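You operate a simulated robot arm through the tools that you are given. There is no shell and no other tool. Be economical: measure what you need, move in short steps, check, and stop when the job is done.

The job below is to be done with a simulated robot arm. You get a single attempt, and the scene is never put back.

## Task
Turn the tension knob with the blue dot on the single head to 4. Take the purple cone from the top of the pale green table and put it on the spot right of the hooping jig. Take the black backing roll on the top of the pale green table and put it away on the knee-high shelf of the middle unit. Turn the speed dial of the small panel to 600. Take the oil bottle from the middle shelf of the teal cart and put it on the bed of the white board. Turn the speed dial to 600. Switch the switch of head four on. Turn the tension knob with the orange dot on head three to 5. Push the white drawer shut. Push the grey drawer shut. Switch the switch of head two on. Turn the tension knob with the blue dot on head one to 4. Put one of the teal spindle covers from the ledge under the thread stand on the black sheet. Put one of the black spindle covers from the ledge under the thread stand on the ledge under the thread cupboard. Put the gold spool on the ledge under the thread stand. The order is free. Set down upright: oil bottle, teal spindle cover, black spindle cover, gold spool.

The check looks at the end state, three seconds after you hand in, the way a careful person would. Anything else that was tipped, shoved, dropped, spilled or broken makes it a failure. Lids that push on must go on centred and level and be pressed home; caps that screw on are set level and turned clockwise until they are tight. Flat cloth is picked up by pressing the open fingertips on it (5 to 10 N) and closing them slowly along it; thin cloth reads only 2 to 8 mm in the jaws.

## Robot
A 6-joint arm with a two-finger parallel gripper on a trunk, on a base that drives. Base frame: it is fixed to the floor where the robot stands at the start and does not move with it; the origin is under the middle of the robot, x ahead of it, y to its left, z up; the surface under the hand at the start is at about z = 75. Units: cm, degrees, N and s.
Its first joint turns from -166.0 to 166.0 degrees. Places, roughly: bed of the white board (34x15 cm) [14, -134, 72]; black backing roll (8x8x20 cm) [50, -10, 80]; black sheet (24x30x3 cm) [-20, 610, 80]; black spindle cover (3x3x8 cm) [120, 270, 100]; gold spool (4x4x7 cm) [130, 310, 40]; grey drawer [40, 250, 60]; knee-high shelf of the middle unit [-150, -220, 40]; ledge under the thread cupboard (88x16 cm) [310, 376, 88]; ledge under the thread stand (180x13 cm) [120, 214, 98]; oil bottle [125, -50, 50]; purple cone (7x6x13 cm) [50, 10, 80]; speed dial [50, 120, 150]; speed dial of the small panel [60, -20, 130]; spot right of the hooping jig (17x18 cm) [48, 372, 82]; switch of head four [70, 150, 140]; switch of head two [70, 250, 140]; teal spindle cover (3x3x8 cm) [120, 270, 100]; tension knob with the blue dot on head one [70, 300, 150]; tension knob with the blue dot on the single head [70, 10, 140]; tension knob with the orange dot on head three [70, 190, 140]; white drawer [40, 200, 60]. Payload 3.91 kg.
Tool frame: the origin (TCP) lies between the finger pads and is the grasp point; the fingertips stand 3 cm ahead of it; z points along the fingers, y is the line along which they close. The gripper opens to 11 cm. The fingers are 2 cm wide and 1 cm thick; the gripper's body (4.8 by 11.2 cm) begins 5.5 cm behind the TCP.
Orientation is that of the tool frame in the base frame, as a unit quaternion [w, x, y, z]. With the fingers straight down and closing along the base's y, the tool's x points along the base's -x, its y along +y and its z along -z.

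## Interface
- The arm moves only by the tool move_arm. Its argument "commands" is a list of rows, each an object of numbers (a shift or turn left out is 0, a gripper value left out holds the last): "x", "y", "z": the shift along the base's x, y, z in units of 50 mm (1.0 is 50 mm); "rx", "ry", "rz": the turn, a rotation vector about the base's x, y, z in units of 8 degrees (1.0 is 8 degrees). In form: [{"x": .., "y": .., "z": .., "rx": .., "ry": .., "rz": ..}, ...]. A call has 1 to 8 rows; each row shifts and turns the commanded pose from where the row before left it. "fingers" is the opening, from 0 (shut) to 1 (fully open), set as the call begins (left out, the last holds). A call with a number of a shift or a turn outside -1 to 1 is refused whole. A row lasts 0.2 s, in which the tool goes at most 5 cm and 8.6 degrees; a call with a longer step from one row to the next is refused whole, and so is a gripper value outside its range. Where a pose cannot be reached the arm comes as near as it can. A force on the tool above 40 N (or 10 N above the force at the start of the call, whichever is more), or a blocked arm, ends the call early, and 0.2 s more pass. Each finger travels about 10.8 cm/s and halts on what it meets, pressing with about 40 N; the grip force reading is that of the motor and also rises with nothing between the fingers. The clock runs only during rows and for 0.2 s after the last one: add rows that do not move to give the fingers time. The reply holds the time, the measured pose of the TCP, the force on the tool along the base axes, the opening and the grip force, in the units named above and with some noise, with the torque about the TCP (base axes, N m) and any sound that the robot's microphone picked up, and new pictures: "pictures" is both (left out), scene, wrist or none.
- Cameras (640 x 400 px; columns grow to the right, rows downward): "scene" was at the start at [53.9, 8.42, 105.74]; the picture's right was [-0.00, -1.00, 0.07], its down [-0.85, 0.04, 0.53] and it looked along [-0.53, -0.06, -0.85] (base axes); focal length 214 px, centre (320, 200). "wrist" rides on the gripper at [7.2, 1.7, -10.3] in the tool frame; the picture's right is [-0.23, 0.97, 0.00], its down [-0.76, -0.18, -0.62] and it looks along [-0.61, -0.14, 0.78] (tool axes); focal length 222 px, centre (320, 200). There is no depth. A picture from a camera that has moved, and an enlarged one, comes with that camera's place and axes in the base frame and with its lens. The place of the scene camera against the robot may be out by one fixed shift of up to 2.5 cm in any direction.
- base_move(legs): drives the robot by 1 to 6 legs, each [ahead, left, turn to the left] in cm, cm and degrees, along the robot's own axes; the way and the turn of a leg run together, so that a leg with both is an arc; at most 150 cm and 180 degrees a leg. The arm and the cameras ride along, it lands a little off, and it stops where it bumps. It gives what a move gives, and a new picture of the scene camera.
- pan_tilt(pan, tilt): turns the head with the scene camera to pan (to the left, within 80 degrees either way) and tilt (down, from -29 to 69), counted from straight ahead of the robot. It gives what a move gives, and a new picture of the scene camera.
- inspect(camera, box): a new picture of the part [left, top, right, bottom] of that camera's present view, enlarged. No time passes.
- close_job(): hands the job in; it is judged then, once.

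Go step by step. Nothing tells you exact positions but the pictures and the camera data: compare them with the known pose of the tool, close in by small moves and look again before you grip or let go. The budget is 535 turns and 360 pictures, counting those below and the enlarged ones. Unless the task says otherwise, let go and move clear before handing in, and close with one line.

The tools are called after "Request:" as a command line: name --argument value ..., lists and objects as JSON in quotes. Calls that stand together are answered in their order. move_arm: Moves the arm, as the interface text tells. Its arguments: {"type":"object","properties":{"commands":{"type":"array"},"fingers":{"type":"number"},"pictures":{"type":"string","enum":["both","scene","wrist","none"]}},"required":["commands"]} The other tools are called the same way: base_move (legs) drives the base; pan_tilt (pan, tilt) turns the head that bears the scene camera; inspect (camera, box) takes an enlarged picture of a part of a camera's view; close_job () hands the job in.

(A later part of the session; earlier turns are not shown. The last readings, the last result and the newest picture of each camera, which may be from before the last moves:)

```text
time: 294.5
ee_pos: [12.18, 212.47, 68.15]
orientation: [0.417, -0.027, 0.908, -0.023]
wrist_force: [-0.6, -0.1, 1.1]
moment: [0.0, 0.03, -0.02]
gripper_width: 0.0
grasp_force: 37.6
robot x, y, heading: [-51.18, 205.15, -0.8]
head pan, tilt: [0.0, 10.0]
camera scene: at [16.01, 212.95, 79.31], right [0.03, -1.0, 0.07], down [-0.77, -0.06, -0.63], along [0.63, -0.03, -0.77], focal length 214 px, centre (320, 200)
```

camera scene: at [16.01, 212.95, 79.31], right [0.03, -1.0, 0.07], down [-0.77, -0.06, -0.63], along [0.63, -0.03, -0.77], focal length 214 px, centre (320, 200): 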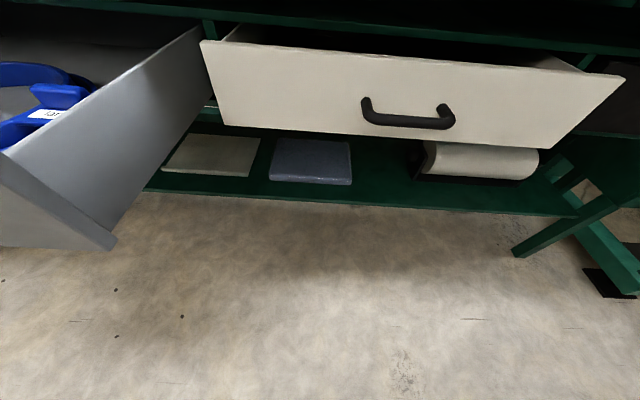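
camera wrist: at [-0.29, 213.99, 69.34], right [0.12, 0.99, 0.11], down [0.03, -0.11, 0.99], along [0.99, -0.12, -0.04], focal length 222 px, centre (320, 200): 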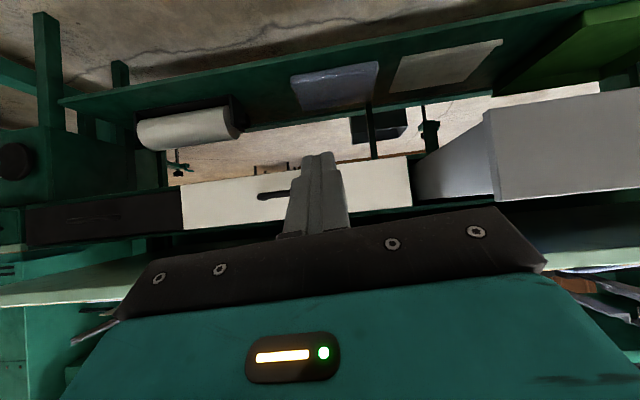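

Request:
inspect --camera "scene" --box '[440, 0, 640, 125]'

Request:
inspect --camera "wrist" --box '[100, 140, 340, 260]'

```text
3.20 times, centred on (540, 62) of scene
camera zoom: at [16.01, 212.95, 79.31], right [0.03, -1.0, 0.07], down [-0.77, -0.06, -0.63], along [0.63, -0.03, -0.77], focal length 686 px, centre (-384, 640)
```

zoom: 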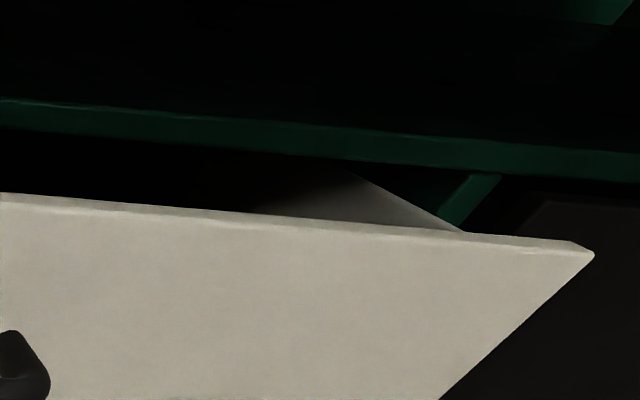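

```text
2.67 times, centred on (220, 200) of wrist
camera zoom: at [-0.25, 213.98, 69.36], right [0.12, 0.99, 0.11], down [0.03, -0.11, 0.99], along [0.99, -0.12, -0.04], focal length 592 px, centre (587, 200)
```

zoom: 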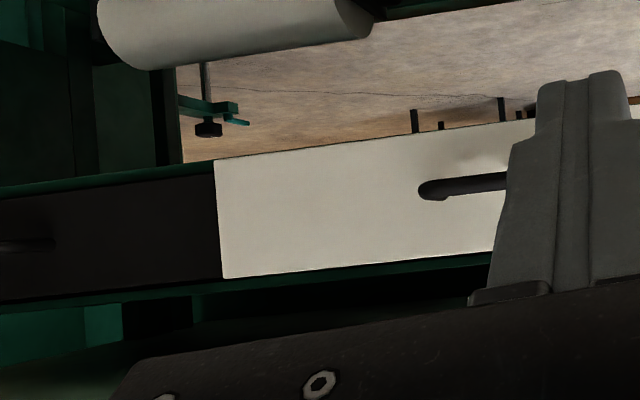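

The white drawer still stands a few cm out; the table edge stopped the hand. I'll level the hand to reach under the table.

Request:
pan_tilt --pan 0 --tilt 69

Request:
move_arm --commands '[{"x": 0.5, "ry": -0.85}, {"x": 0.5, "ry": -0.85}, {"x": 0.5, "ry": -0.85}, {"x": 0.5, "ry": -0.85}, {"x": 0.4, "ry": -0.85}, {"z": -0.2}, {}]' --pictures "wrist"

```text
time: 295.8
ee_pos: [12.28, 212.43, 68.26]
orientation: [0.417, -0.026, 0.908, -0.024]
wrist_force: [-0.3, 0.8, 0.4]
moment: [0.0, 0.03, 0.02]
gripper_width: 0.0
grasp_force: 37.8
robot x, y, heading: [-51.1, 205.26, -0.7]
head pan, tilt: [0.0, 68.8]
camera scene: at [7.75, 212.47, 75.4], right [0.03, -1.0, 0.07], down [-0.94, 0.0, 0.33], along [-0.33, -0.07, -0.94], focal length 214 px, centre (320, 200)
```

scene: 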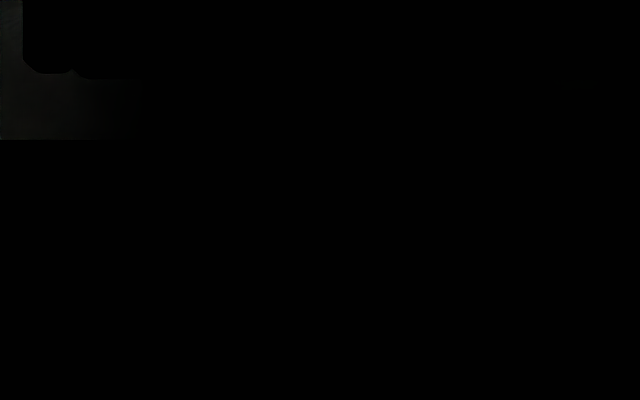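

```text
time: 297.4
ee_pos: [23.72, 215.3, 67.78]
orientation: [0.664, -0.014, 0.747, -0.034]
wrist_force: [0.0, 1.0, -0.5]
moment: [-0.02, -0.01, -0.01]
gripper_width: 0.0
grasp_force: 37.5
out of reach, approached as far as the arm can: row 4, 5, 6
robot x, y, heading: [-51.03, 205.39, -0.7]
head pan, tilt: [0.0, 68.8]
camera wrist: at [12.8, 216.83, 61.57], right [0.05, 0.99, 0.16], down [-0.53, -0.11, 0.84], along [0.85, -0.13, 0.52], focal length 222 px, centre (320, 200)
```

wrist: 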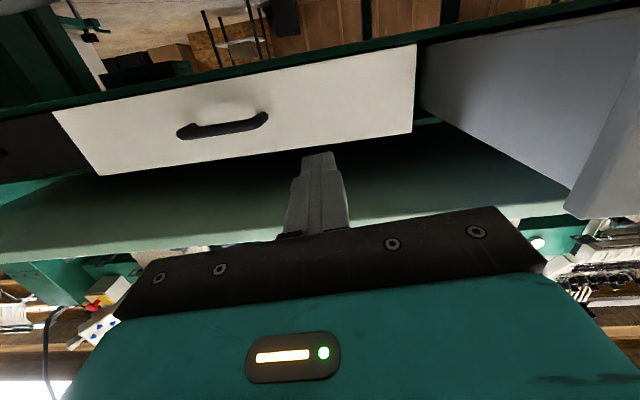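

Request:
move_arm --commands '[{"x": 0.8, "y": -0.1}, {"x": 0.8, "y": -0.1}, {"x": 0.5}, {"x": 0.3}, {"x": 0.3}, {"x": 0.3}, {"x": 0.3}, {"x": 0.3}]' --pictures "wrist"

```text
time: 299.2
ee_pos: [41.35, 216.92, 68.15]
orientation: [0.663, -0.015, 0.747, -0.034]
wrist_force: [0.0, -0.6, -0.5]
moment: [0.03, 0.02, -0.02]
gripper_width: 0.02
grasp_force: 38.3
out of reach, approached as far as the arm can: row 1, 2, 4, 7
robot x, y, heading: [-50.96, 205.48, -0.9]
head pan, tilt: [0.0, 68.8]
camera wrist: at [30.41, 218.62, 62.01], right [0.05, 0.99, 0.16], down [-0.53, -0.11, 0.84], along [0.85, -0.13, 0.52], focal length 222 px, centre (320, 200)
```

wrist: 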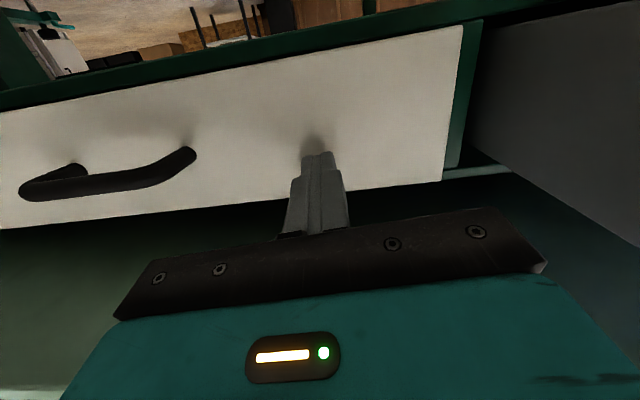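

Fingers are on the front and it's sliding. Keep pushing until it stops.

Request:
move_arm --commands '[{"x": 0.25}, {"x": 0.25}, {"x": 0.25}, {"x": 0.25}, {"x": 0.25}, {"x": 0.25}, {}]' --pictures "wrist"

```text
time: 299.7
ee_pos: [42.73, 217.01, 68.07]
orientation: [0.663, -0.015, 0.748, -0.035]
wrist_force: [-17.2, -2.6, 6.6]
moment: [0.05, -0.32, 0.01]
gripper_width: 0.0
grasp_force: 38.0
robot x, y, heading: [-51.26, 205.15, -0.6]
head pan, tilt: [0.0, 68.8]
stopped in row 2: the force on the tool passed its limit at 54 N (the readings are from after the stop); the commanded pose is now the measured one
camera wrist: at [31.67, 218.59, 61.99], right [0.05, 0.99, 0.16], down [-0.53, -0.1, 0.84], along [0.85, -0.13, 0.52], focal length 222 px, centre (320, 200)
```

wrist: 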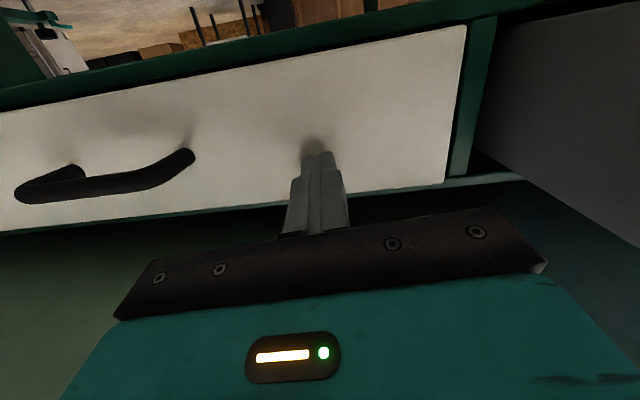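

Request:
move_arm --commands '[{"x": 0.2}, {"x": 0.2}, {}]' --pictures "none"

Request:
move_arm --commands '[{"x": -0.8}, {"x": -0.9}, {"x": -0.9}, {"x": -0.9}, {"x": -0.9}, {}]' --pictures "wrist"

```text
time: 300.0
ee_pos: [42.68, 216.91, 68.13]
orientation: [0.663, -0.014, 0.748, -0.036]
wrist_force: [-23.0, -2.7, 9.9]
moment: [0.02, -0.45, 0.04]
gripper_width: 0.0
grasp_force: 37.8
robot x, y, heading: [-51.18, 205.17, -0.6]
head pan, tilt: [0.0, 68.8]
stopped in row 1: the force on the tool passed its limit at 64 N (the readings are from after the stop); the commanded pose is now the measured one
```

```text
time: 301.4
ee_pos: [20.91, 217.07, 67.75]
orientation: [0.662, -0.015, 0.748, -0.035]
wrist_force: [-0.2, 0.4, 0.3]
moment: [0.02, 0.05, 0.03]
gripper_width: 0.0
grasp_force: 38.0
robot x, y, heading: [-51.14, 205.08, -0.4]
head pan, tilt: [0.0, 68.8]
camera wrist: at [9.95, 218.71, 61.71], right [0.05, 0.99, 0.16], down [-0.53, -0.1, 0.84], along [0.85, -0.13, 0.52], focal length 222 px, centre (320, 200)
```

wrist: 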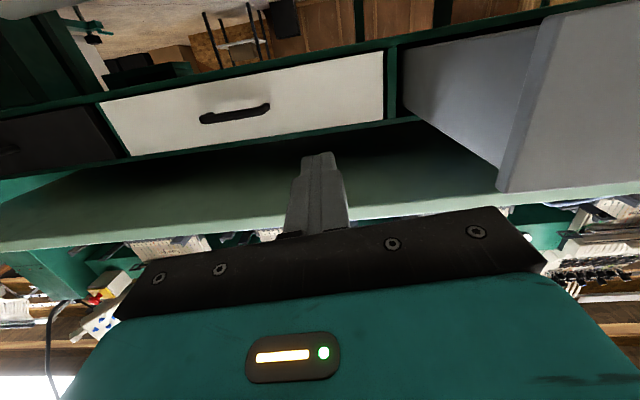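

White drawer is shut. Same for the grey one.

Request:
base_move --legs '[[-15, 0, 0], [0, 45, 0], [15, 0, 0]]'

Request:
move_arm --commands '[{"x": 0.4}, {"x": 0.3}, {"x": 0.3}, {"x": 0.3}, {"x": 0.3}, {"x": 0.3}, {"x": 0.3}, {"x": 0.3}]' --pictures "wrist"

```text
time: 306.1
ee_pos: [21.0, 263.13, 67.75]
orientation: [0.662, -0.018, 0.749, -0.032]
wrist_force: [0.2, -0.8, 0.5]
moment: [0.01, -0.03, 0.0]
gripper_width: 0.0
grasp_force: 37.4
robot x, y, heading: [-51.38, 250.58, -0.2]
head pan, tilt: [0.0, 68.8]
camera scene: at [14.19, 263.13, 71.25], right [-0.02, -1.0, 0.07], down [-0.97, 0.0, -0.25], along [0.25, -0.07, -0.97], focal length 214 px, centre (320, 200)
```

scene: 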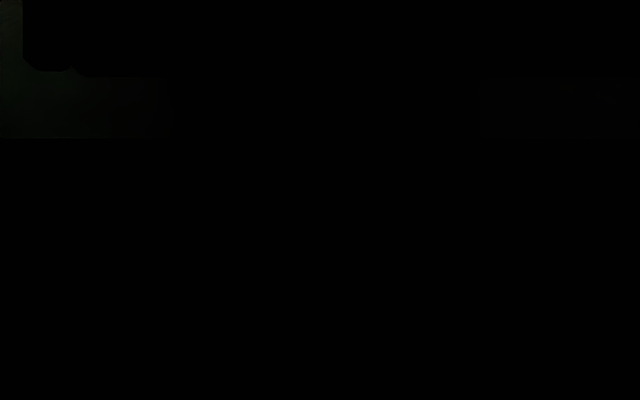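

```text
time: 307.9
ee_pos: [33.49, 263.19, 67.79]
orientation: [0.662, -0.018, 0.748, -0.031]
wrist_force: [-0.4, 0.1, -0.2]
moment: [0.0, -0.03, -0.02]
gripper_width: 0.02
grasp_force: 37.4
robot x, y, heading: [-50.83, 250.71, -0.1]
head pan, tilt: [0.0, 68.8]
camera wrist: at [22.56, 264.6, 61.73], right [0.04, 0.99, 0.16], down [-0.53, -0.11, 0.84], along [0.85, -0.12, 0.52], focal length 222 px, centre (320, 200)
```

wrist: 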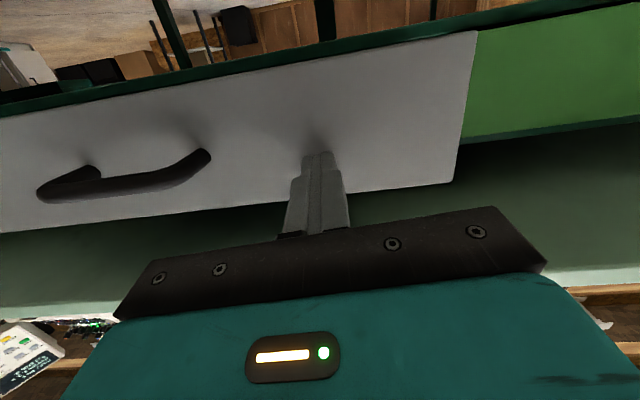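

Request:
move_arm --commands '[{"x": 0.3}, {"x": 0.3}, {"x": 0.3}, {"x": 0.3}, {"x": 0.3}, {"x": 0.3}, {"x": 0.25}, {"x": 0.25}]' --pictures "wrist"

```text
time: 309.4
ee_pos: [42.64, 263.14, 67.81]
orientation: [0.661, -0.018, 0.749, -0.033]
wrist_force: [-23.7, -2.0, 12.3]
moment: [0.01, -0.49, -0.07]
gripper_width: 0.0
grasp_force: 37.6
robot x, y, heading: [-51.04, 250.49, -0.1]
head pan, tilt: [0.0, 68.8]
stopped in row 7: the force on the tool passed its limit at 73 N (the readings are from after the stop); the commanded pose is now the measured one
camera wrist: at [31.67, 264.66, 61.72], right [0.04, 0.99, 0.15], down [-0.53, -0.11, 0.84], along [0.85, -0.12, 0.52], focal length 222 px, centre (320, 200)
```

wrist: 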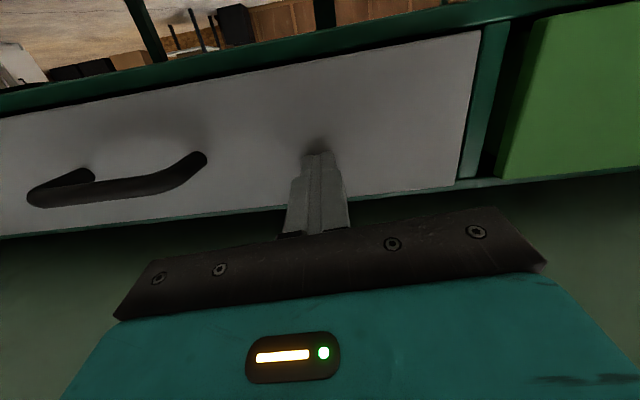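

Grey drawer is shut. Now tuck the arm up and scout the way round the left end to the rear side.

Request:
move_arm --commands '[{"x": -0.9}, {"x": -0.9}, {"x": -0.9}, {"x": -0.9}, {"x": -0.9, "z": 0.3}, {"x": -0.4, "z": 0.8, "ry": 0.5}, {"z": 0.9, "ry": 0.5}, {"z": 0.9, "ry": 0.5}]' --pictures "none"

Request:
move_arm --commands '[{"z": 0.9}, {"z": 0.9}, {"z": 0.9}, {"z": 0.9}, {"z": 0.9}]' --pictures "none"

Request:
base_move --legs '[[0, 120, 0], [0, 60, 0]]'

Request:
pan_tilt --pan 0 --tilt -10

```text
time: 311.2
ee_pos: [18.28, 263.22, 82.28]
orientation: [0.578, -0.021, 0.815, -0.03]
wrist_force: [0.7, -0.4, 0.0]
moment: [0.0, -0.02, 0.03]
gripper_width: 0.0
grasp_force: 37.9
robot x, y, heading: [-51.27, 250.68, -0.6]
head pan, tilt: [0.0, 68.8]
```

```text
time: 312.4
ee_pos: [18.41, 263.27, 104.64]
orientation: [0.579, -0.021, 0.814, -0.03]
wrist_force: [0.3, -0.6, 0.1]
moment: [0.01, 0.0, -0.01]
gripper_width: 0.0
grasp_force: 37.2
robot x, y, heading: [-51.16, 250.81, -0.2]
head pan, tilt: [0.0, 68.8]
```

```text
time: 321.5
ee_pos: [18.71, 443.0, 104.46]
orientation: [0.579, -0.017, 0.815, -0.033]
wrist_force: [0.7, -0.7, 0.0]
moment: [0.0, -0.02, 0.01]
gripper_width: 0.01
grasp_force: 37.8
robot x, y, heading: [-50.97, 430.9, -0.6]
head pan, tilt: [0.0, 68.8]
camera scene: at [12.44, 443.14, 109.48], right [-0.01, -1.0, 0.07], down [-1.0, 0.01, -0.04], along [0.04, -0.07, -1.0], focal length 214 px, centre (320, 200)
```

scene: 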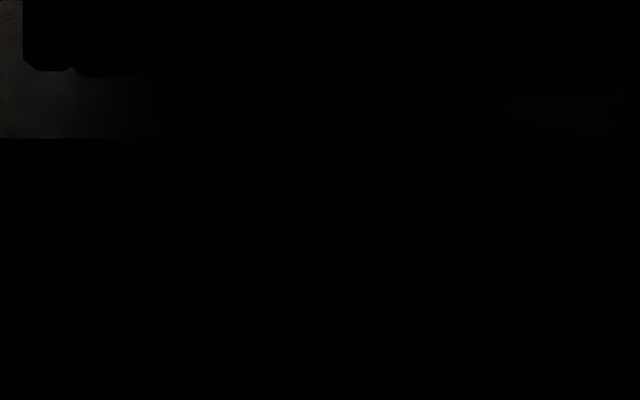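

```text
time: 323.0
ee_pos: [18.67, 443.12, 104.52]
orientation: [0.579, -0.018, 0.814, -0.032]
wrist_force: [0.1, -0.4, -0.7]
moment: [-0.01, -0.02, 0.0]
gripper_width: 0.0
grasp_force: 38.0
robot x, y, heading: [-50.59, 430.71, -0.6]
head pan, tilt: [0.0, -10.0]
camera scene: at [18.91, 443.82, 119.39], right [-0.01, -1.0, 0.07], down [-0.16, -0.07, -0.98], along [0.99, -0.02, -0.16], focal length 214 px, centre (320, 200)
```

scene: 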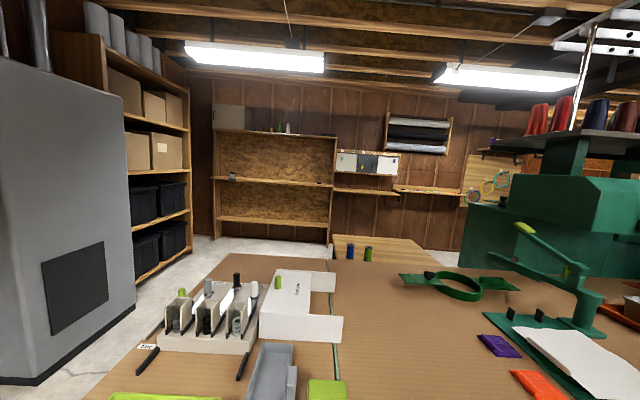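

There is a clear passage left of the jig table (y≈474 to 580). Drive through it to the rear.

Request:
base_move --legs '[[0, 94, 0], [150, 0, 0], [90, 0, 0]]'

Request:
pan_tilt --pan -70 --tilt 0

```text
time: 339.3
ee_pos: [259.86, 540.16, 104.55]
orientation: [0.58, -0.024, 0.814, -0.028]
wrist_force: [-0.6, -0.6, -0.6]
moment: [0.02, 0.01, 0.0]
gripper_width: 0.0
grasp_force: 37.6
robot x, y, heading: [190.53, 527.19, 0.5]
head pan, tilt: [0.0, -10.0]
camera scene: at [260.02, 541.11, 119.4], right [0.01, -1.0, 0.07], down [-0.16, -0.07, -0.98], along [0.99, 0.0, -0.16], focal length 214 px, centre (320, 200)
```

scene: 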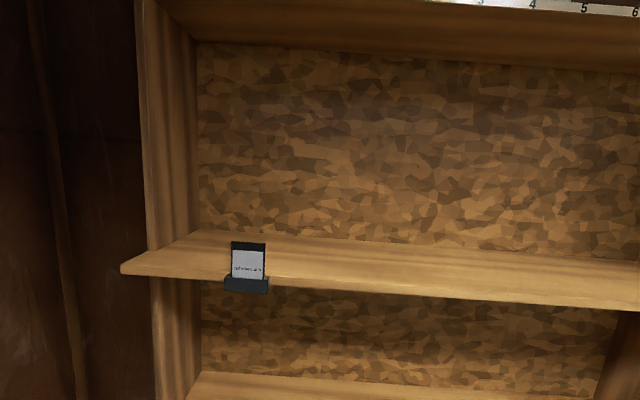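

```text
time: 340.7
ee_pos: [259.93, 540.24, 104.5]
orientation: [0.579, -0.024, 0.814, -0.028]
wrist_force: [0.1, -0.3, -1.1]
moment: [0.0, 0.01, 0.0]
gripper_width: 0.02
grasp_force: 38.1
robot x, y, heading: [190.58, 527.26, 0.3]
head pan, tilt: [-70.0, 0.0]
camera scene: at [254.53, 532.66, 120.34], right [-0.89, -0.33, 0.33], down [-0.33, -0.07, -0.94], along [0.33, -0.94, -0.04], focal length 214 px, centre (320, 200)
```

scene: 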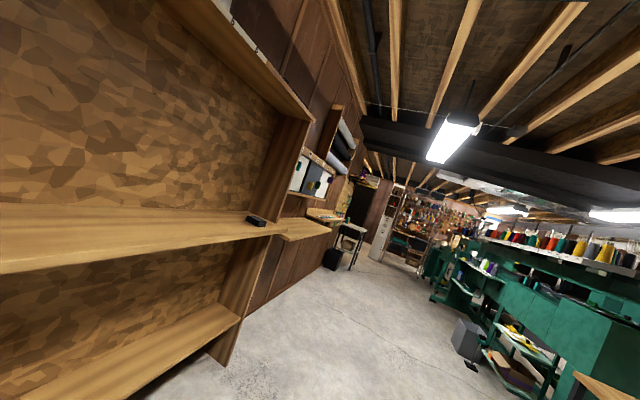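

Request:
base_move --legs '[[0, 0, -90], [130, 0, 0]]'

Request:
pan_tilt --pan 45 --tilt 0

Request:
pan_tilt --pan -45 --tilt 10

```text
time: 350.9
ee_pos: [207.36, 330.52, 104.57]
orientation: [0.393, 0.554, 0.597, -0.427]
wrist_force: [-0.5, -0.2, 0.5]
moment: [0.01, -0.02, 0.01]
gripper_width: 0.02
grasp_force: 38.1
robot x, y, heading: [193.21, 399.93, -89.0]
head pan, tilt: [-70.0, 0.0]
camera scene: at [200.17, 335.91, 120.34], right [-0.34, 0.88, 0.33], down [-0.08, 0.33, -0.94], along [-0.94, -0.34, -0.04], focal length 214 px, centre (320, 200)
```

scene: 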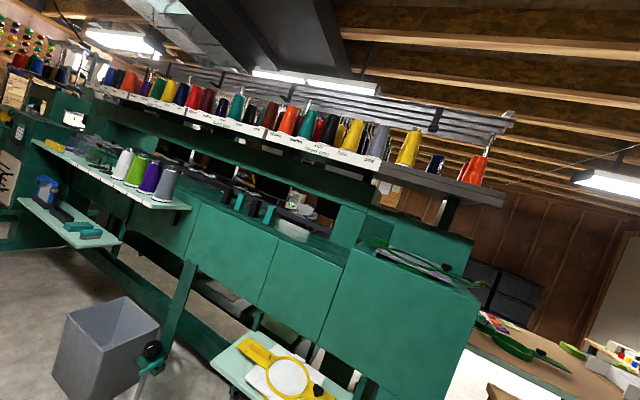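

```text
time: 352.9
ee_pos: [207.32, 330.51, 104.49]
orientation: [0.392, 0.555, 0.596, -0.427]
wrist_force: [0.2, -0.4, -0.2]
moment: [-0.03, -0.01, 0.0]
gripper_width: 0.0
grasp_force: 38.1
robot x, y, heading: [193.24, 399.44, -88.9]
head pan, tilt: [45.0, 0.0]
camera scene: at [214.93, 333.12, 118.17], right [-0.71, -0.68, -0.18], down [-0.08, 0.33, -0.94], along [0.7, -0.65, -0.28], focal length 214 px, centre (320, 200)
```

scene: 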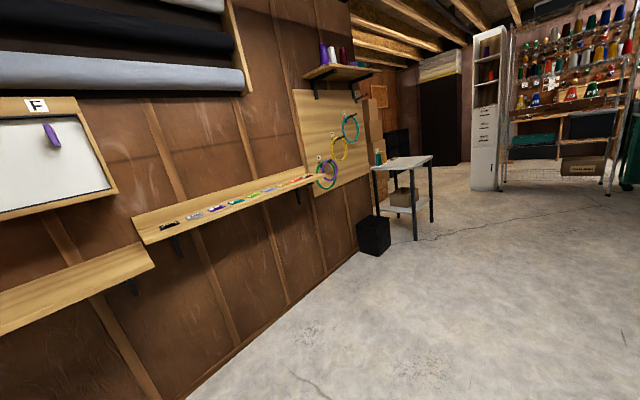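

```text
time: 354.5
ee_pos: [207.21, 330.55, 104.58]
orientation: [0.393, 0.555, 0.597, -0.427]
wrist_force: [0.4, -0.7, 0.0]
moment: [-0.04, 0.03, 0.0]
gripper_width: 0.0
grasp_force: 37.7
robot x, y, heading: [192.79, 399.51, -88.9]
head pan, tilt: [-45.0, 10.0]
camera scene: at [201.92, 333.17, 117.55], right [-0.7, 0.65, 0.28], down [0.05, 0.44, -0.9], along [-0.71, -0.62, -0.34], focal length 214 px, centre (320, 200)
```

scene: 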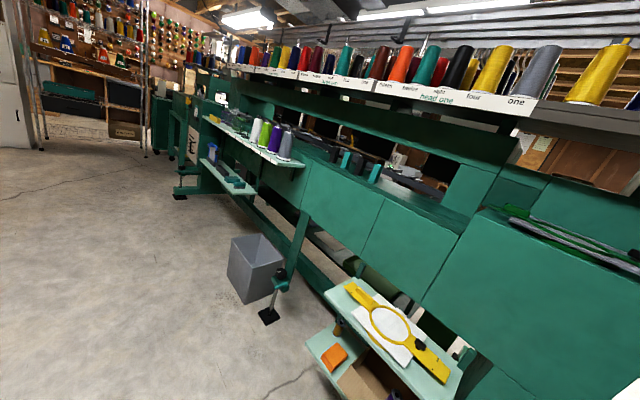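

The machine's rear shows a beam-top ledge with covers, and a small cart with a yellow hoop near (137,322). I'll move out and face the rear.

Request:
move_arm --commands '[{"z": 0.8}, {"z": 0.8}, {"z": 0.8}]' --pictures "none"

Request:
base_move --legs '[[115, 35, 0], [0, 0, -91]]'

Request:
pan_tilt --pan 0 --tilt 5

```text
time: 355.3
ee_pos: [207.23, 330.62, 116.92]
orientation: [0.393, 0.555, 0.597, -0.427]
wrist_force: [-0.8, 0.0, 0.0]
moment: [0.03, -0.01, 0.0]
gripper_width: 0.0
grasp_force: 37.4
robot x, y, heading: [193.15, 399.5, -88.9]
head pan, tilt: [-45.0, 10.0]
```

```text
time: 365.2
ee_pos: [162.27, 272.65, 116.82]
orientation: [-0.022, 0.814, 0.034, -0.579]
wrist_force: [-0.9, -0.3, 0.0]
moment: [0.01, 0.0, -0.02]
gripper_width: 0.0
grasp_force: 38.3
robot x, y, heading: [231.32, 287.47, -178.4]
head pan, tilt: [-45.0, 10.0]
camera scene: at [165.57, 278.15, 129.83], right [0.65, 0.71, 0.28], down [0.44, -0.04, -0.9], along [-0.62, 0.71, -0.34], focal length 214 px, centre (320, 200)
```

scene: 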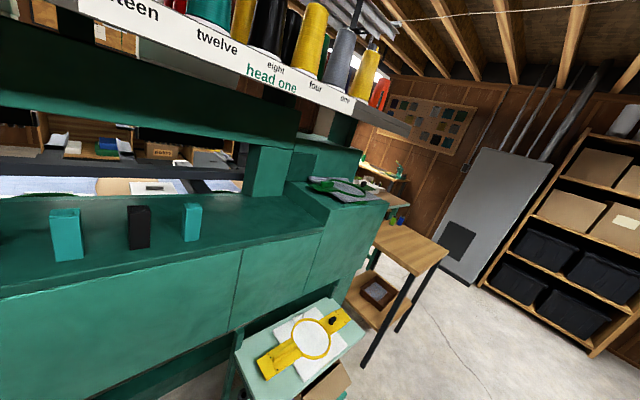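

```text
time: 366.3
ee_pos: [162.32, 272.47, 116.85]
orientation: [-0.022, 0.814, 0.033, -0.58]
wrist_force: [0.5, 0.1, -0.4]
moment: [0.01, 0.0, 0.01]
gripper_width: 0.0
grasp_force: 38.2
robot x, y, heading: [230.99, 287.52, -178.6]
head pan, tilt: [0.0, 5.0]
camera scene: at [163.03, 271.53, 129.25], right [-0.03, 1.0, 0.07], down [0.41, 0.08, -0.91], along [-0.91, 0.0, -0.41], focal length 214 px, centre (320, 200)
```

scene: 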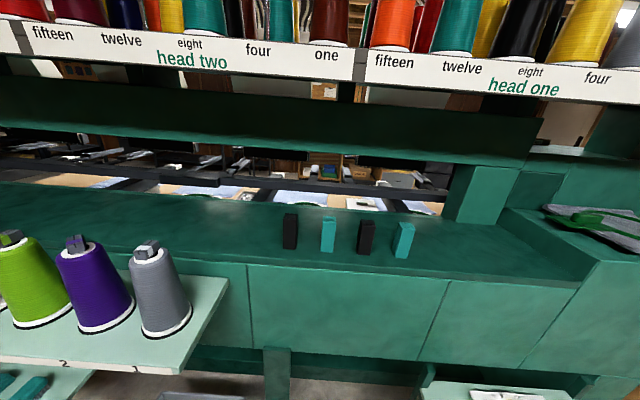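

Four covers stand in a row: black, teal, black, teal. I'll take the leftmost black first; move closer.

Request:
base_move --legs '[[26, 10, -1.5]]'

Request:
move_arm --commands '[{"ry": -0.9, "x": 0.4}, {"ry": -0.9, "x": 0.4}, {"ry": -0.8, "x": 0.3}, {}]' --fingers 0.46 --pictures "none"

Request:
pan_tilt --pan 0 --tilt 15

Request:
inspect --camera "wrist" --box '[0, 0, 640, 400]'

```text
time: 368.3
ee_pos: [135.75, 264.08, 116.76]
orientation: [-0.029, 0.814, 0.022, -0.579]
wrist_force: [-0.9, -0.7, 0.8]
moment: [0.02, 0.01, 0.02]
gripper_width: 0.0
grasp_force: 37.7
robot x, y, heading: [205.66, 276.87, 179.8]
head pan, tilt: [0.0, 5.0]
camera scene: at [136.45, 263.07, 129.25], right [0.0, 1.0, 0.07], down [0.41, 0.07, -0.91], along [-0.91, 0.03, -0.41], focal length 214 px, centre (320, 200)
```

scene: 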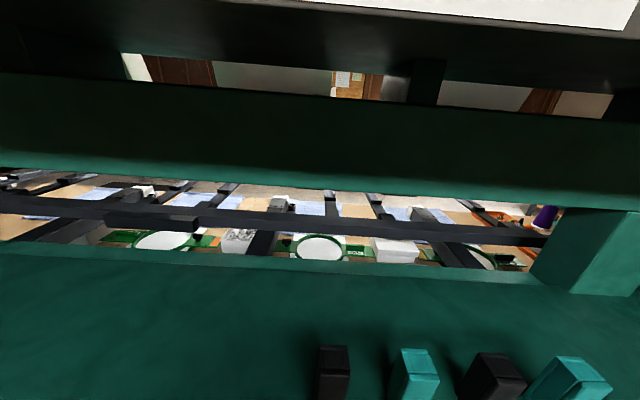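

```text
time: 369.3
ee_pos: [141.29, 263.96, 116.76]
orientation: [-0.025, 0.906, 0.027, -0.423]
wrist_force: [0.4, -0.4, 0.9]
moment: [0.0, -0.06, -0.01]
gripper_width: 5.06
grasp_force: 0.0
robot x, y, heading: [204.99, 276.56, 180.3]
head pan, tilt: [0.0, 5.0]
```

```text
time: 370.0
ee_pos: [141.3, 264.0, 116.87]
orientation: [-0.025, 0.906, 0.027, -0.422]
wrist_force: [1.2, 0.0, 1.4]
moment: [0.01, 0.02, 0.01]
gripper_width: 5.06
grasp_force: 0.0
robot x, y, heading: [205.24, 276.64, 180.1]
head pan, tilt: [0.0, 15.0]
camera scene: at [138.96, 263.15, 127.33], right [-0.03, 1.0, 0.07], down [0.82, 0.06, -0.57], along [-0.58, 0.04, -0.82], focal length 214 px, centre (320, 200)
```

scene: 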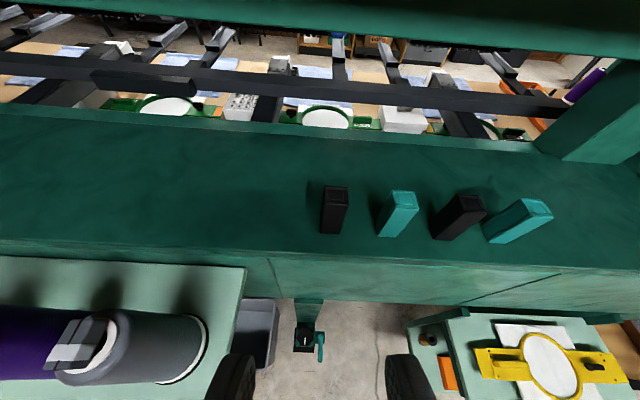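

```text
1.00 times, centred on (320, 200) of wrist (not enlarged: the box is as wide or as high as the picture)
camera zoom: at [153.95, 262.75, 117.81], right [-0.12, -0.99, 0.11], down [-0.02, 0.11, 0.99], along [-0.99, 0.12, -0.03], focal length 222 px, centre (320, 200)
```

zoom: 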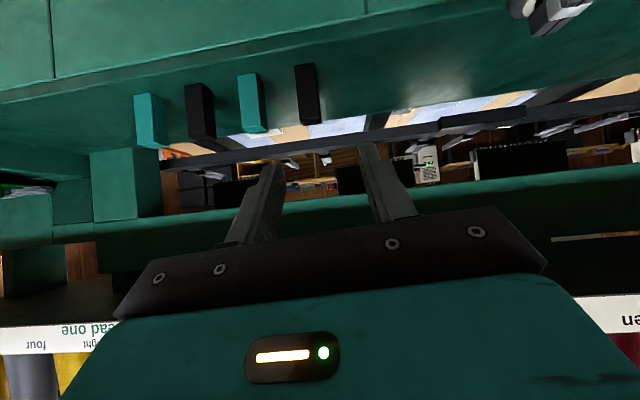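

Request:
move_arm --commands '[{"x": -0.7, "y": 0.25, "z": -0.5}, {"x": -0.7, "y": 0.2, "z": -0.5}, {"x": -0.7, "z": -0.5}, {}]' --pictures "both"

```text
time: 371.0
ee_pos: [130.54, 266.33, 109.11]
orientation: [-0.025, 0.906, 0.028, -0.423]
wrist_force: [0.1, 0.0, -0.5]
moment: [0.0, 0.0, 0.01]
gripper_width: 5.07
grasp_force: 0.0
robot x, y, heading: [205.26, 276.92, 179.9]
head pan, tilt: [0.0, 15.0]
camera scene: at [128.34, 265.44, 119.64], right [-0.03, 1.0, 0.07], down [0.82, 0.06, -0.57], along [-0.57, 0.04, -0.82], focal length 214 px, centre (320, 200)
camera wrist: at [143.32, 265.04, 110.12], right [-0.12, -0.99, 0.11], down [-0.02, 0.11, 0.99], along [-0.99, 0.12, -0.03], focal length 222 px, centre (320, 200)
```

scene: 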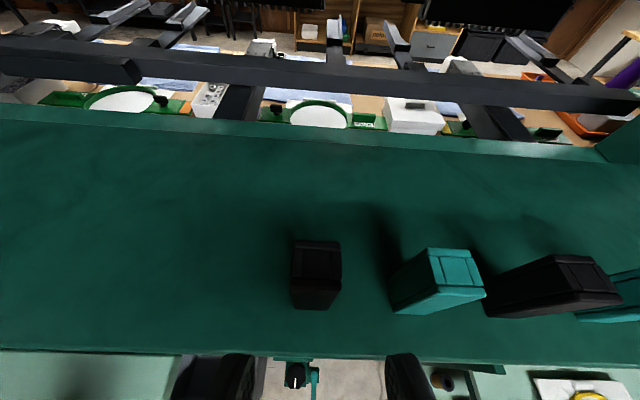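
wrist: 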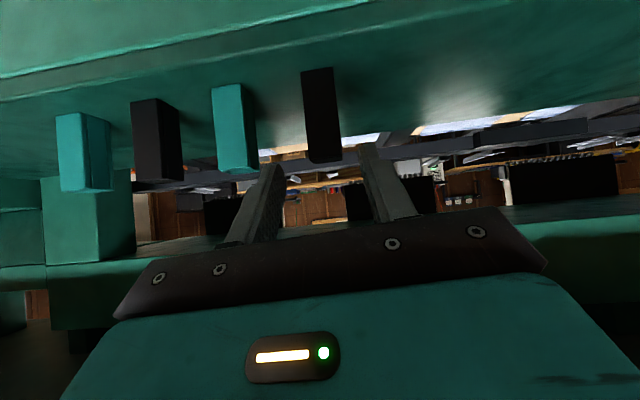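

Request:
move_arm --commands '[{"x": -0.45, "y": 0.01, "z": -0.38}, {"x": -0.45, "y": 0.01, "z": -0.38}, {"x": -0.42, "y": 0.01, "z": -0.36}, {}]' --pictures "wrist"

Request:
move_arm --commands '[{}, {}, {}]' --fingers 0 --pictures "none"

```text
time: 372.0
ee_pos: [124.2, 266.51, 103.62]
orientation: [-0.025, 0.906, 0.027, -0.422]
wrist_force: [0.0, -0.4, -0.4]
moment: [0.0, -0.02, 0.0]
gripper_width: 5.03
grasp_force: 0.0
robot x, y, heading: [205.24, 276.69, 180.1]
head pan, tilt: [0.0, 15.0]
camera wrist: at [136.8, 265.23, 104.6], right [-0.12, -0.99, 0.11], down [-0.02, 0.11, 0.99], along [-0.99, 0.12, -0.03], focal length 222 px, centre (320, 200)
```

wrist: 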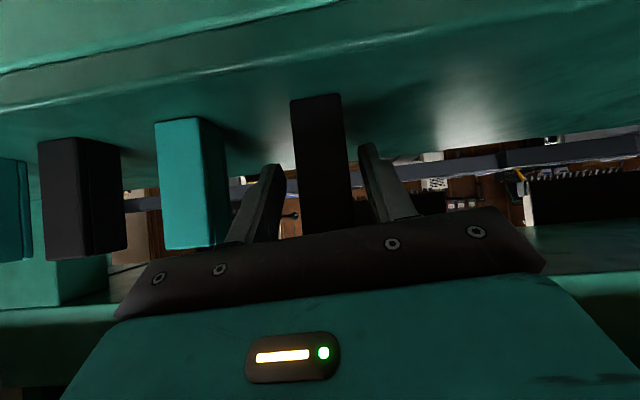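

```text
time: 372.8
ee_pos: [124.14, 266.46, 103.66]
orientation: [-0.025, 0.905, 0.027, -0.423]
wrist_force: [0.0, -0.1, 0.6]
moment: [0.0, 0.01, 0.03]
gripper_width: 2.71
grasp_force: 40.4
robot x, y, heading: [205.26, 276.29, 180.0]
head pan, tilt: [0.0, 15.0]
```

Gripped the black cover. Lift, turn round to the wall ledge.

Request:
move_arm --commands '[{"z": 0.6}, {"z": 0.8}, {"z": 0.7, "x": 0.5}, {"z": 0.5, "x": 0.7}, {"x": 0.8}, {"x": 0.8}, {"x": 0.4}]' --pictures "wrist"

Request:
base_move --legs '[[-12, 0, 0], [0, 0, -180], [0, 90, 0]]'

Request:
pan_tilt --pan 0 --tilt -5

```text
time: 374.4
ee_pos: [140.03, 266.52, 116.66]
orientation: [-0.025, 0.906, 0.027, -0.421]
wrist_force: [0.0, 1.1, -0.7]
moment: [0.03, 0.01, -0.03]
gripper_width: 2.7
grasp_force: 39.8
robot x, y, heading: [205.1, 276.78, 180.1]
head pan, tilt: [0.0, 15.0]
camera wrist: at [152.76, 265.21, 117.61], right [-0.12, -0.99, 0.11], down [-0.02, 0.11, 0.99], along [-0.99, 0.12, -0.03], focal length 222 px, centre (320, 200)
```

wrist: 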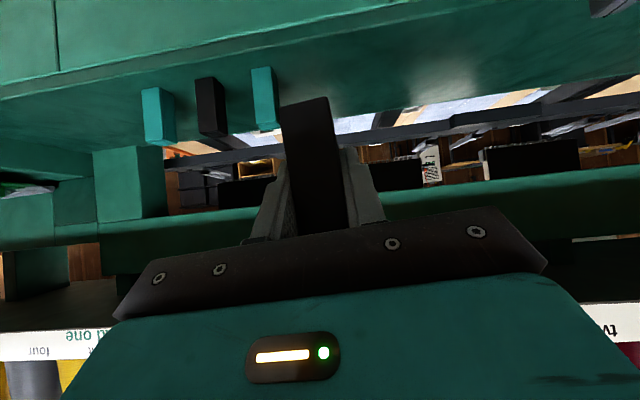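

```text
time: 387.4
ee_pos: [285.58, 374.04, 116.68]
orientation: [0.422, -0.008, 0.906, -0.034]
wrist_force: [-0.1, 0.2, 1.2]
moment: [-0.02, 0.0, -0.01]
gripper_width: 2.69
grasp_force: 40.2
robot x, y, heading: [220.56, 366.52, -2.3]
head pan, tilt: [0.0, 15.0]
camera scene: at [288.77, 374.36, 127.16], right [-0.01, -1.0, 0.07], down [-0.82, -0.03, -0.57], along [0.57, -0.06, -0.82], focal length 214 px, centre (320, 200)
```

scene: 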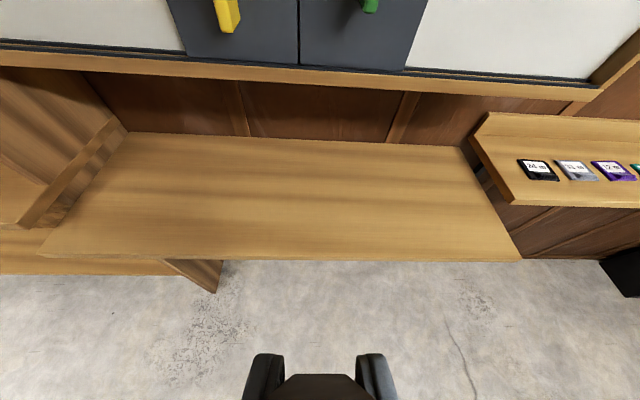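

```text
time: 388.2
ee_pos: [285.68, 374.01, 116.6]
orientation: [0.422, -0.008, 0.906, -0.034]
wrist_force: [-0.3, 0.7, -0.6]
moment: [0.0, 0.0, 0.02]
gripper_width: 2.72
grasp_force: 39.4
robot x, y, heading: [219.83, 366.21, -2.3]
head pan, tilt: [0.0, -5.0]
camera scene: at [290.37, 374.53, 129.97], right [-0.01, -1.0, 0.07], down [-0.58, -0.05, -0.82], along [0.82, -0.05, -0.57], focal length 214 px, centre (320, 200)
```

scene: 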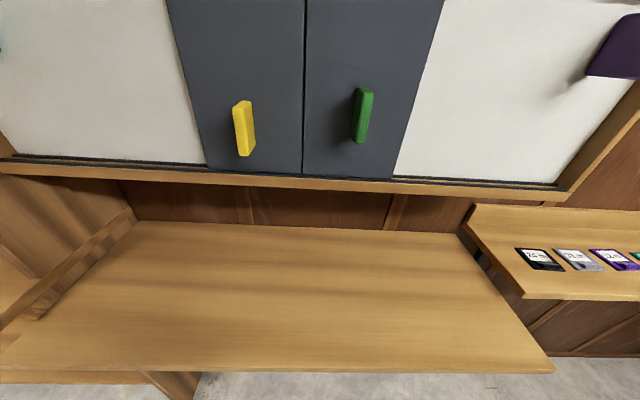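

The plain ledge is right ahead, front edge near x=302. Fold the camera a bit and lower the cover onto it.

Request:
pan_tilt --pan 0 --tilt 40

Request:
move_arm --commands '[{"x": 0.8, "z": -0.5}, {"x": 0.8, "z": -0.5}, {"x": 0.8, "z": -0.5}, {"x": 0.8, "z": -0.5}, {"x": 0.8, "z": -0.5}, {"x": 0.6, "z": -0.5}, {}]' --pictures "both"

```text
time: 389.3
ee_pos: [285.68, 374.1, 116.62]
orientation: [0.421, -0.007, 0.906, -0.035]
wrist_force: [-0.2, 0.2, -0.4]
moment: [0.02, 0.0, 0.0]
gripper_width: 2.71
grasp_force: 39.7
robot x, y, heading: [220.48, 366.44, -2.3]
head pan, tilt: [0.0, 40.0]
camera scene: at [285.59, 374.23, 124.68], right [-0.01, -1.0, 0.07], down [-0.98, 0.0, -0.17], along [0.17, -0.07, -0.98], focal length 214 px, centre (320, 200)
```

scene: 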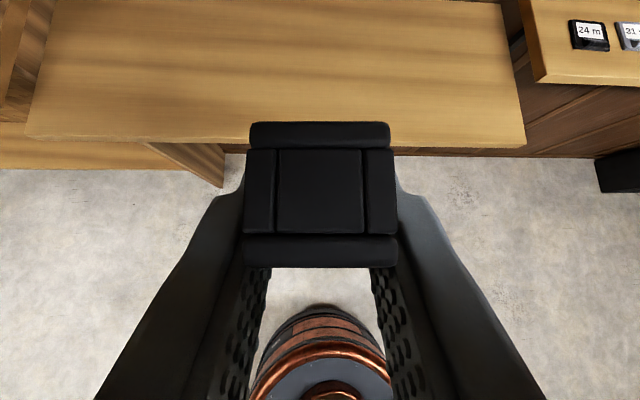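

```text
time: 390.9
ee_pos: [308.59, 373.84, 101.63]
orientation: [0.422, -0.007, 0.906, -0.035]
wrist_force: [0.7, -0.6, 0.5]
moment: [0.01, 0.01, -0.02]
gripper_width: 2.7
grasp_force: 39.8
robot x, y, heading: [219.99, 366.38, -2.5]
head pan, tilt: [0.0, 40.0]
camera scene: at [308.47, 374.18, 109.66], right [-0.01, -1.0, 0.07], down [-0.98, 0.0, -0.17], along [0.17, -0.07, -0.98], focal length 214 px, centre (320, 200)
camera wrist: at [296.04, 375.99, 102.63], right [0.16, 0.98, 0.11], down [0.01, -0.11, 0.99], along [0.99, -0.16, -0.03], focal length 222 px, centre (320, 200)
```

scene: 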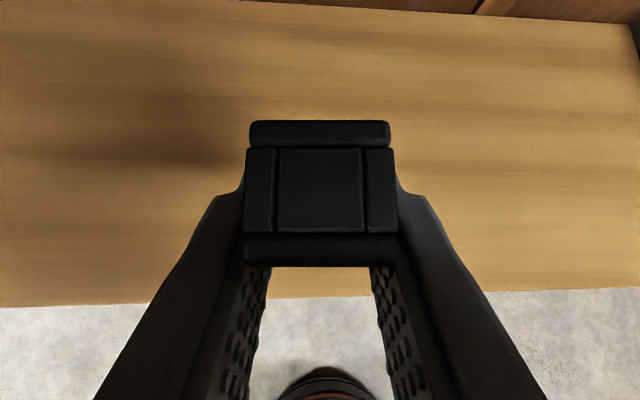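
wrist: 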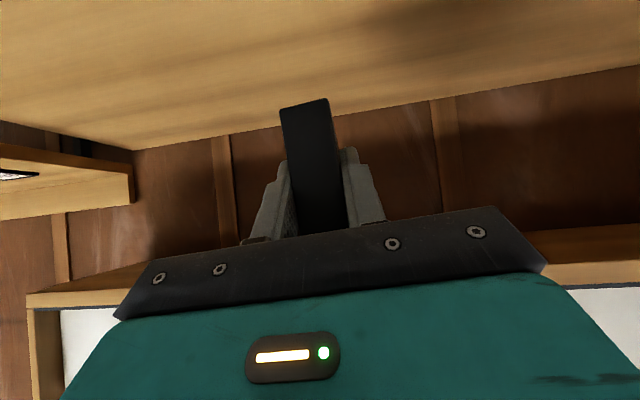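

Request:
move_arm --commands '[{"x": 0.3, "z": -0.5}, {"z": -0.5}, {"z": -0.3}, {"z": -0.12}, {"z": -0.12}, {"z": -0.12}, {"z": -0.12}, {}]' --pictures "wrist"

```text
time: 392.7
ee_pos: [309.96, 373.94, 92.88]
orientation: [0.422, -0.008, 0.906, -0.035]
wrist_force: [-0.1, 1.0, -0.5]
moment: [0.01, -0.03, -0.01]
gripper_width: 2.68
grasp_force: 40.3
robot x, y, heading: [220.03, 366.48, -2.8]
head pan, tilt: [0.0, 40.0]
camera wrist: at [297.56, 375.98, 93.8], right [0.16, 0.98, 0.11], down [0.01, -0.11, 0.99], along [0.99, -0.16, -0.03], focal length 222 px, centre (320, 200)
```

wrist: 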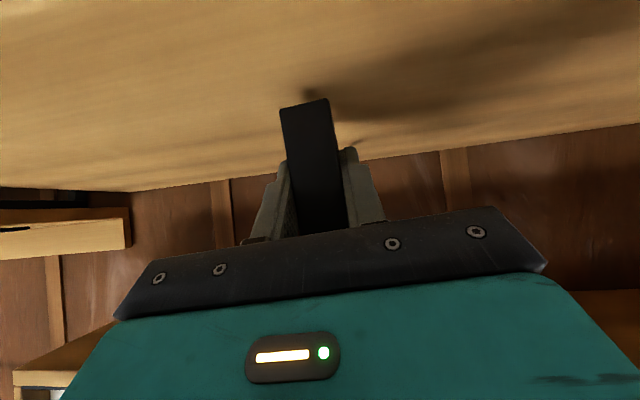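

Request:
move_arm --commands '[{"z": -0.08}, {"z": -0.08}, {"z": -0.08}, {"z": -0.08}, {"z": -0.08}, {"z": -0.08}]' --pictures "wrist"

```text
time: 393.9
ee_pos: [310.15, 373.98, 91.39]
orientation: [0.426, -0.008, 0.904, -0.034]
wrist_force: [2.6, 1.1, 7.1]
moment: [0.09, -0.12, -0.02]
gripper_width: 2.68
grasp_force: 40.1
robot x, y, heading: [220.44, 366.55, -2.5]
head pan, tilt: [0.0, 40.0]
stopped in row 6: the force on the tool passed its limit at 46 N (the readings are from after the stop); the commanded pose is now the measured one
camera wrist: at [297.63, 376.05, 92.2], right [0.16, 0.98, 0.11], down [0.0, -0.11, 0.99], along [0.99, -0.16, -0.02], focal length 222 px, centre (320, 200)
```

wrist: 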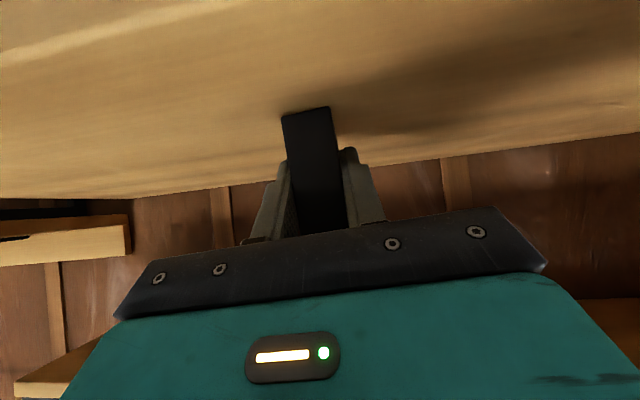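

Request:
move_arm --commands '[{}, {}]' --fingers 0.45 --pictures "wrist"

Request:
move_arm --commands '[{"x": -0.4, "z": 0.34}, {"x": -0.5, "z": 0.42}, {"x": -0.5, "z": 0.42}, {"x": -0.5, "z": 0.42}, {"x": -0.5, "z": 0.42}, {"x": -0.5, "z": 0.3}]' --pictures "scene"

```text
time: 394.5
ee_pos: [310.19, 373.94, 91.26]
orientation: [0.424, -0.008, 0.905, -0.034]
wrist_force: [-0.3, 0.0, -0.3]
moment: [0.01, -0.04, 0.01]
gripper_width: 4.93
grasp_force: 0.1
robot x, y, heading: [220.08, 366.37, -2.6]
head pan, tilt: [0.0, 40.0]
camera wrist: at [297.63, 376.03, 92.08], right [0.16, 0.98, 0.11], down [0.01, -0.11, 0.99], along [0.99, -0.16, -0.02], focal length 222 px, centre (320, 200)
```

wrist: 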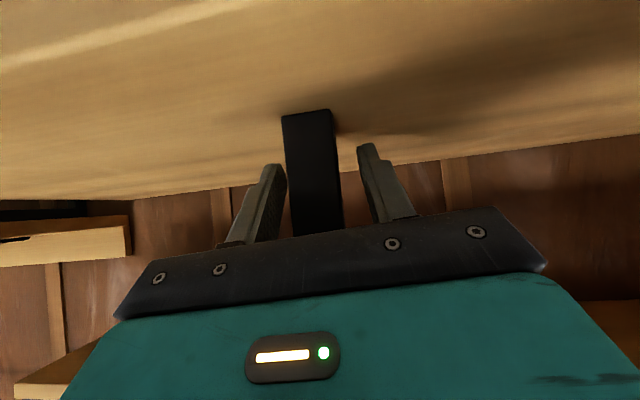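

```text
time: 395.9
ee_pos: [295.86, 374.08, 102.73]
orientation: [0.423, -0.008, 0.905, -0.033]
wrist_force: [0.2, 0.5, -0.4]
moment: [0.0, -0.02, -0.03]
gripper_width: 4.94
grasp_force: 0.1
robot x, y, heading: [220.52, 366.4, -2.7]
head pan, tilt: [0.0, 40.0]
camera scene: at [295.74, 374.32, 110.78], right [-0.01, -1.0, 0.07], down [-0.98, 0.0, -0.18], along [0.18, -0.07, -0.98], focal length 214 px, centre (320, 200)
```

scene: 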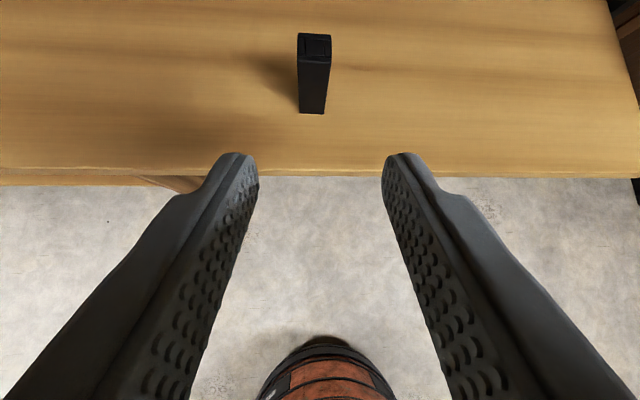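

Black cover stands on the ledge. Now turn back and look for the gold spool by the yellow-hoop cart.

Request:
move_arm --commands '[{"z": 0.7}, {"z": 0.7}, {"z": 0.7, "x": -0.4}, {"x": -0.6}]' --pictures "none"

Request:
base_move --legs '[[0, 0, -178], [0, 42, 0]]'

Request:
pan_tilt --pan 0 --tilt 10

```text
time: 396.9
ee_pos: [290.69, 374.07, 113.33]
orientation: [0.424, -0.008, 0.905, -0.034]
wrist_force: [0.6, -0.1, -1.2]
moment: [0.02, 0.0, 0.01]
gripper_width: 4.96
grasp_force: 0.0
robot x, y, heading: [220.04, 366.52, -2.5]
head pan, tilt: [0.0, 40.0]
```

```text
time: 406.6
ee_pos: [153.52, 309.62, 113.27]
orientation: [-0.011, 0.903, 0.057, -0.425]
wrist_force: [0.1, 0.7, 0.4]
moment: [0.02, 0.03, -0.01]
gripper_width: 4.95
grasp_force: 0.0
robot x, y, heading: [222.78, 324.56, -176.3]
head pan, tilt: [0.0, 40.0]
camera scene: at [154.42, 309.08, 121.34], right [-0.09, 0.99, 0.07], down [0.98, 0.1, -0.18], along [-0.18, 0.05, -0.98], focal length 214 px, centre (320, 200)
```

scene: 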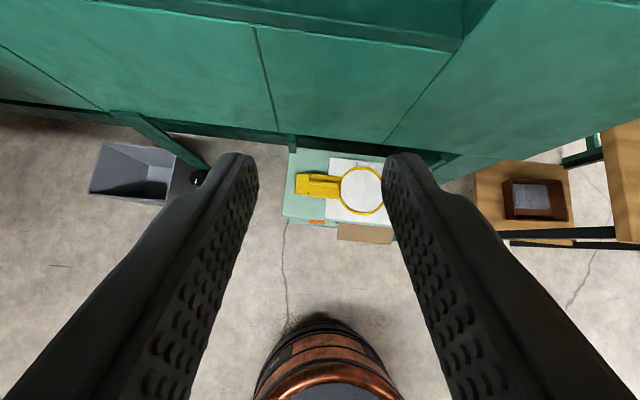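

```text
time: 407.6
ee_pos: [153.5, 309.73, 113.45]
orientation: [-0.012, 0.903, 0.056, -0.426]
wrist_force: [-0.4, -1.1, 0.1]
moment: [0.03, 0.0, -0.01]
gripper_width: 4.96
grasp_force: 0.0
robot x, y, heading: [222.61, 325.21, -176.2]
head pan, tilt: [0.0, 10.0]
camera scene: at [150.8, 308.52, 124.49], right [-0.09, 0.99, 0.07], down [0.76, 0.12, -0.64], along [-0.65, -0.01, -0.76], focal length 214 px, centre (320, 200)
```

scene: 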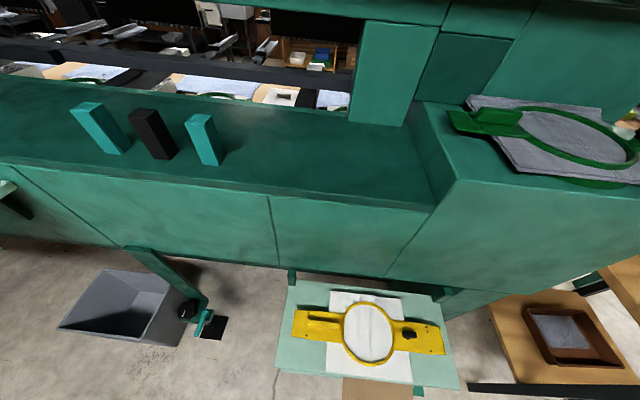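

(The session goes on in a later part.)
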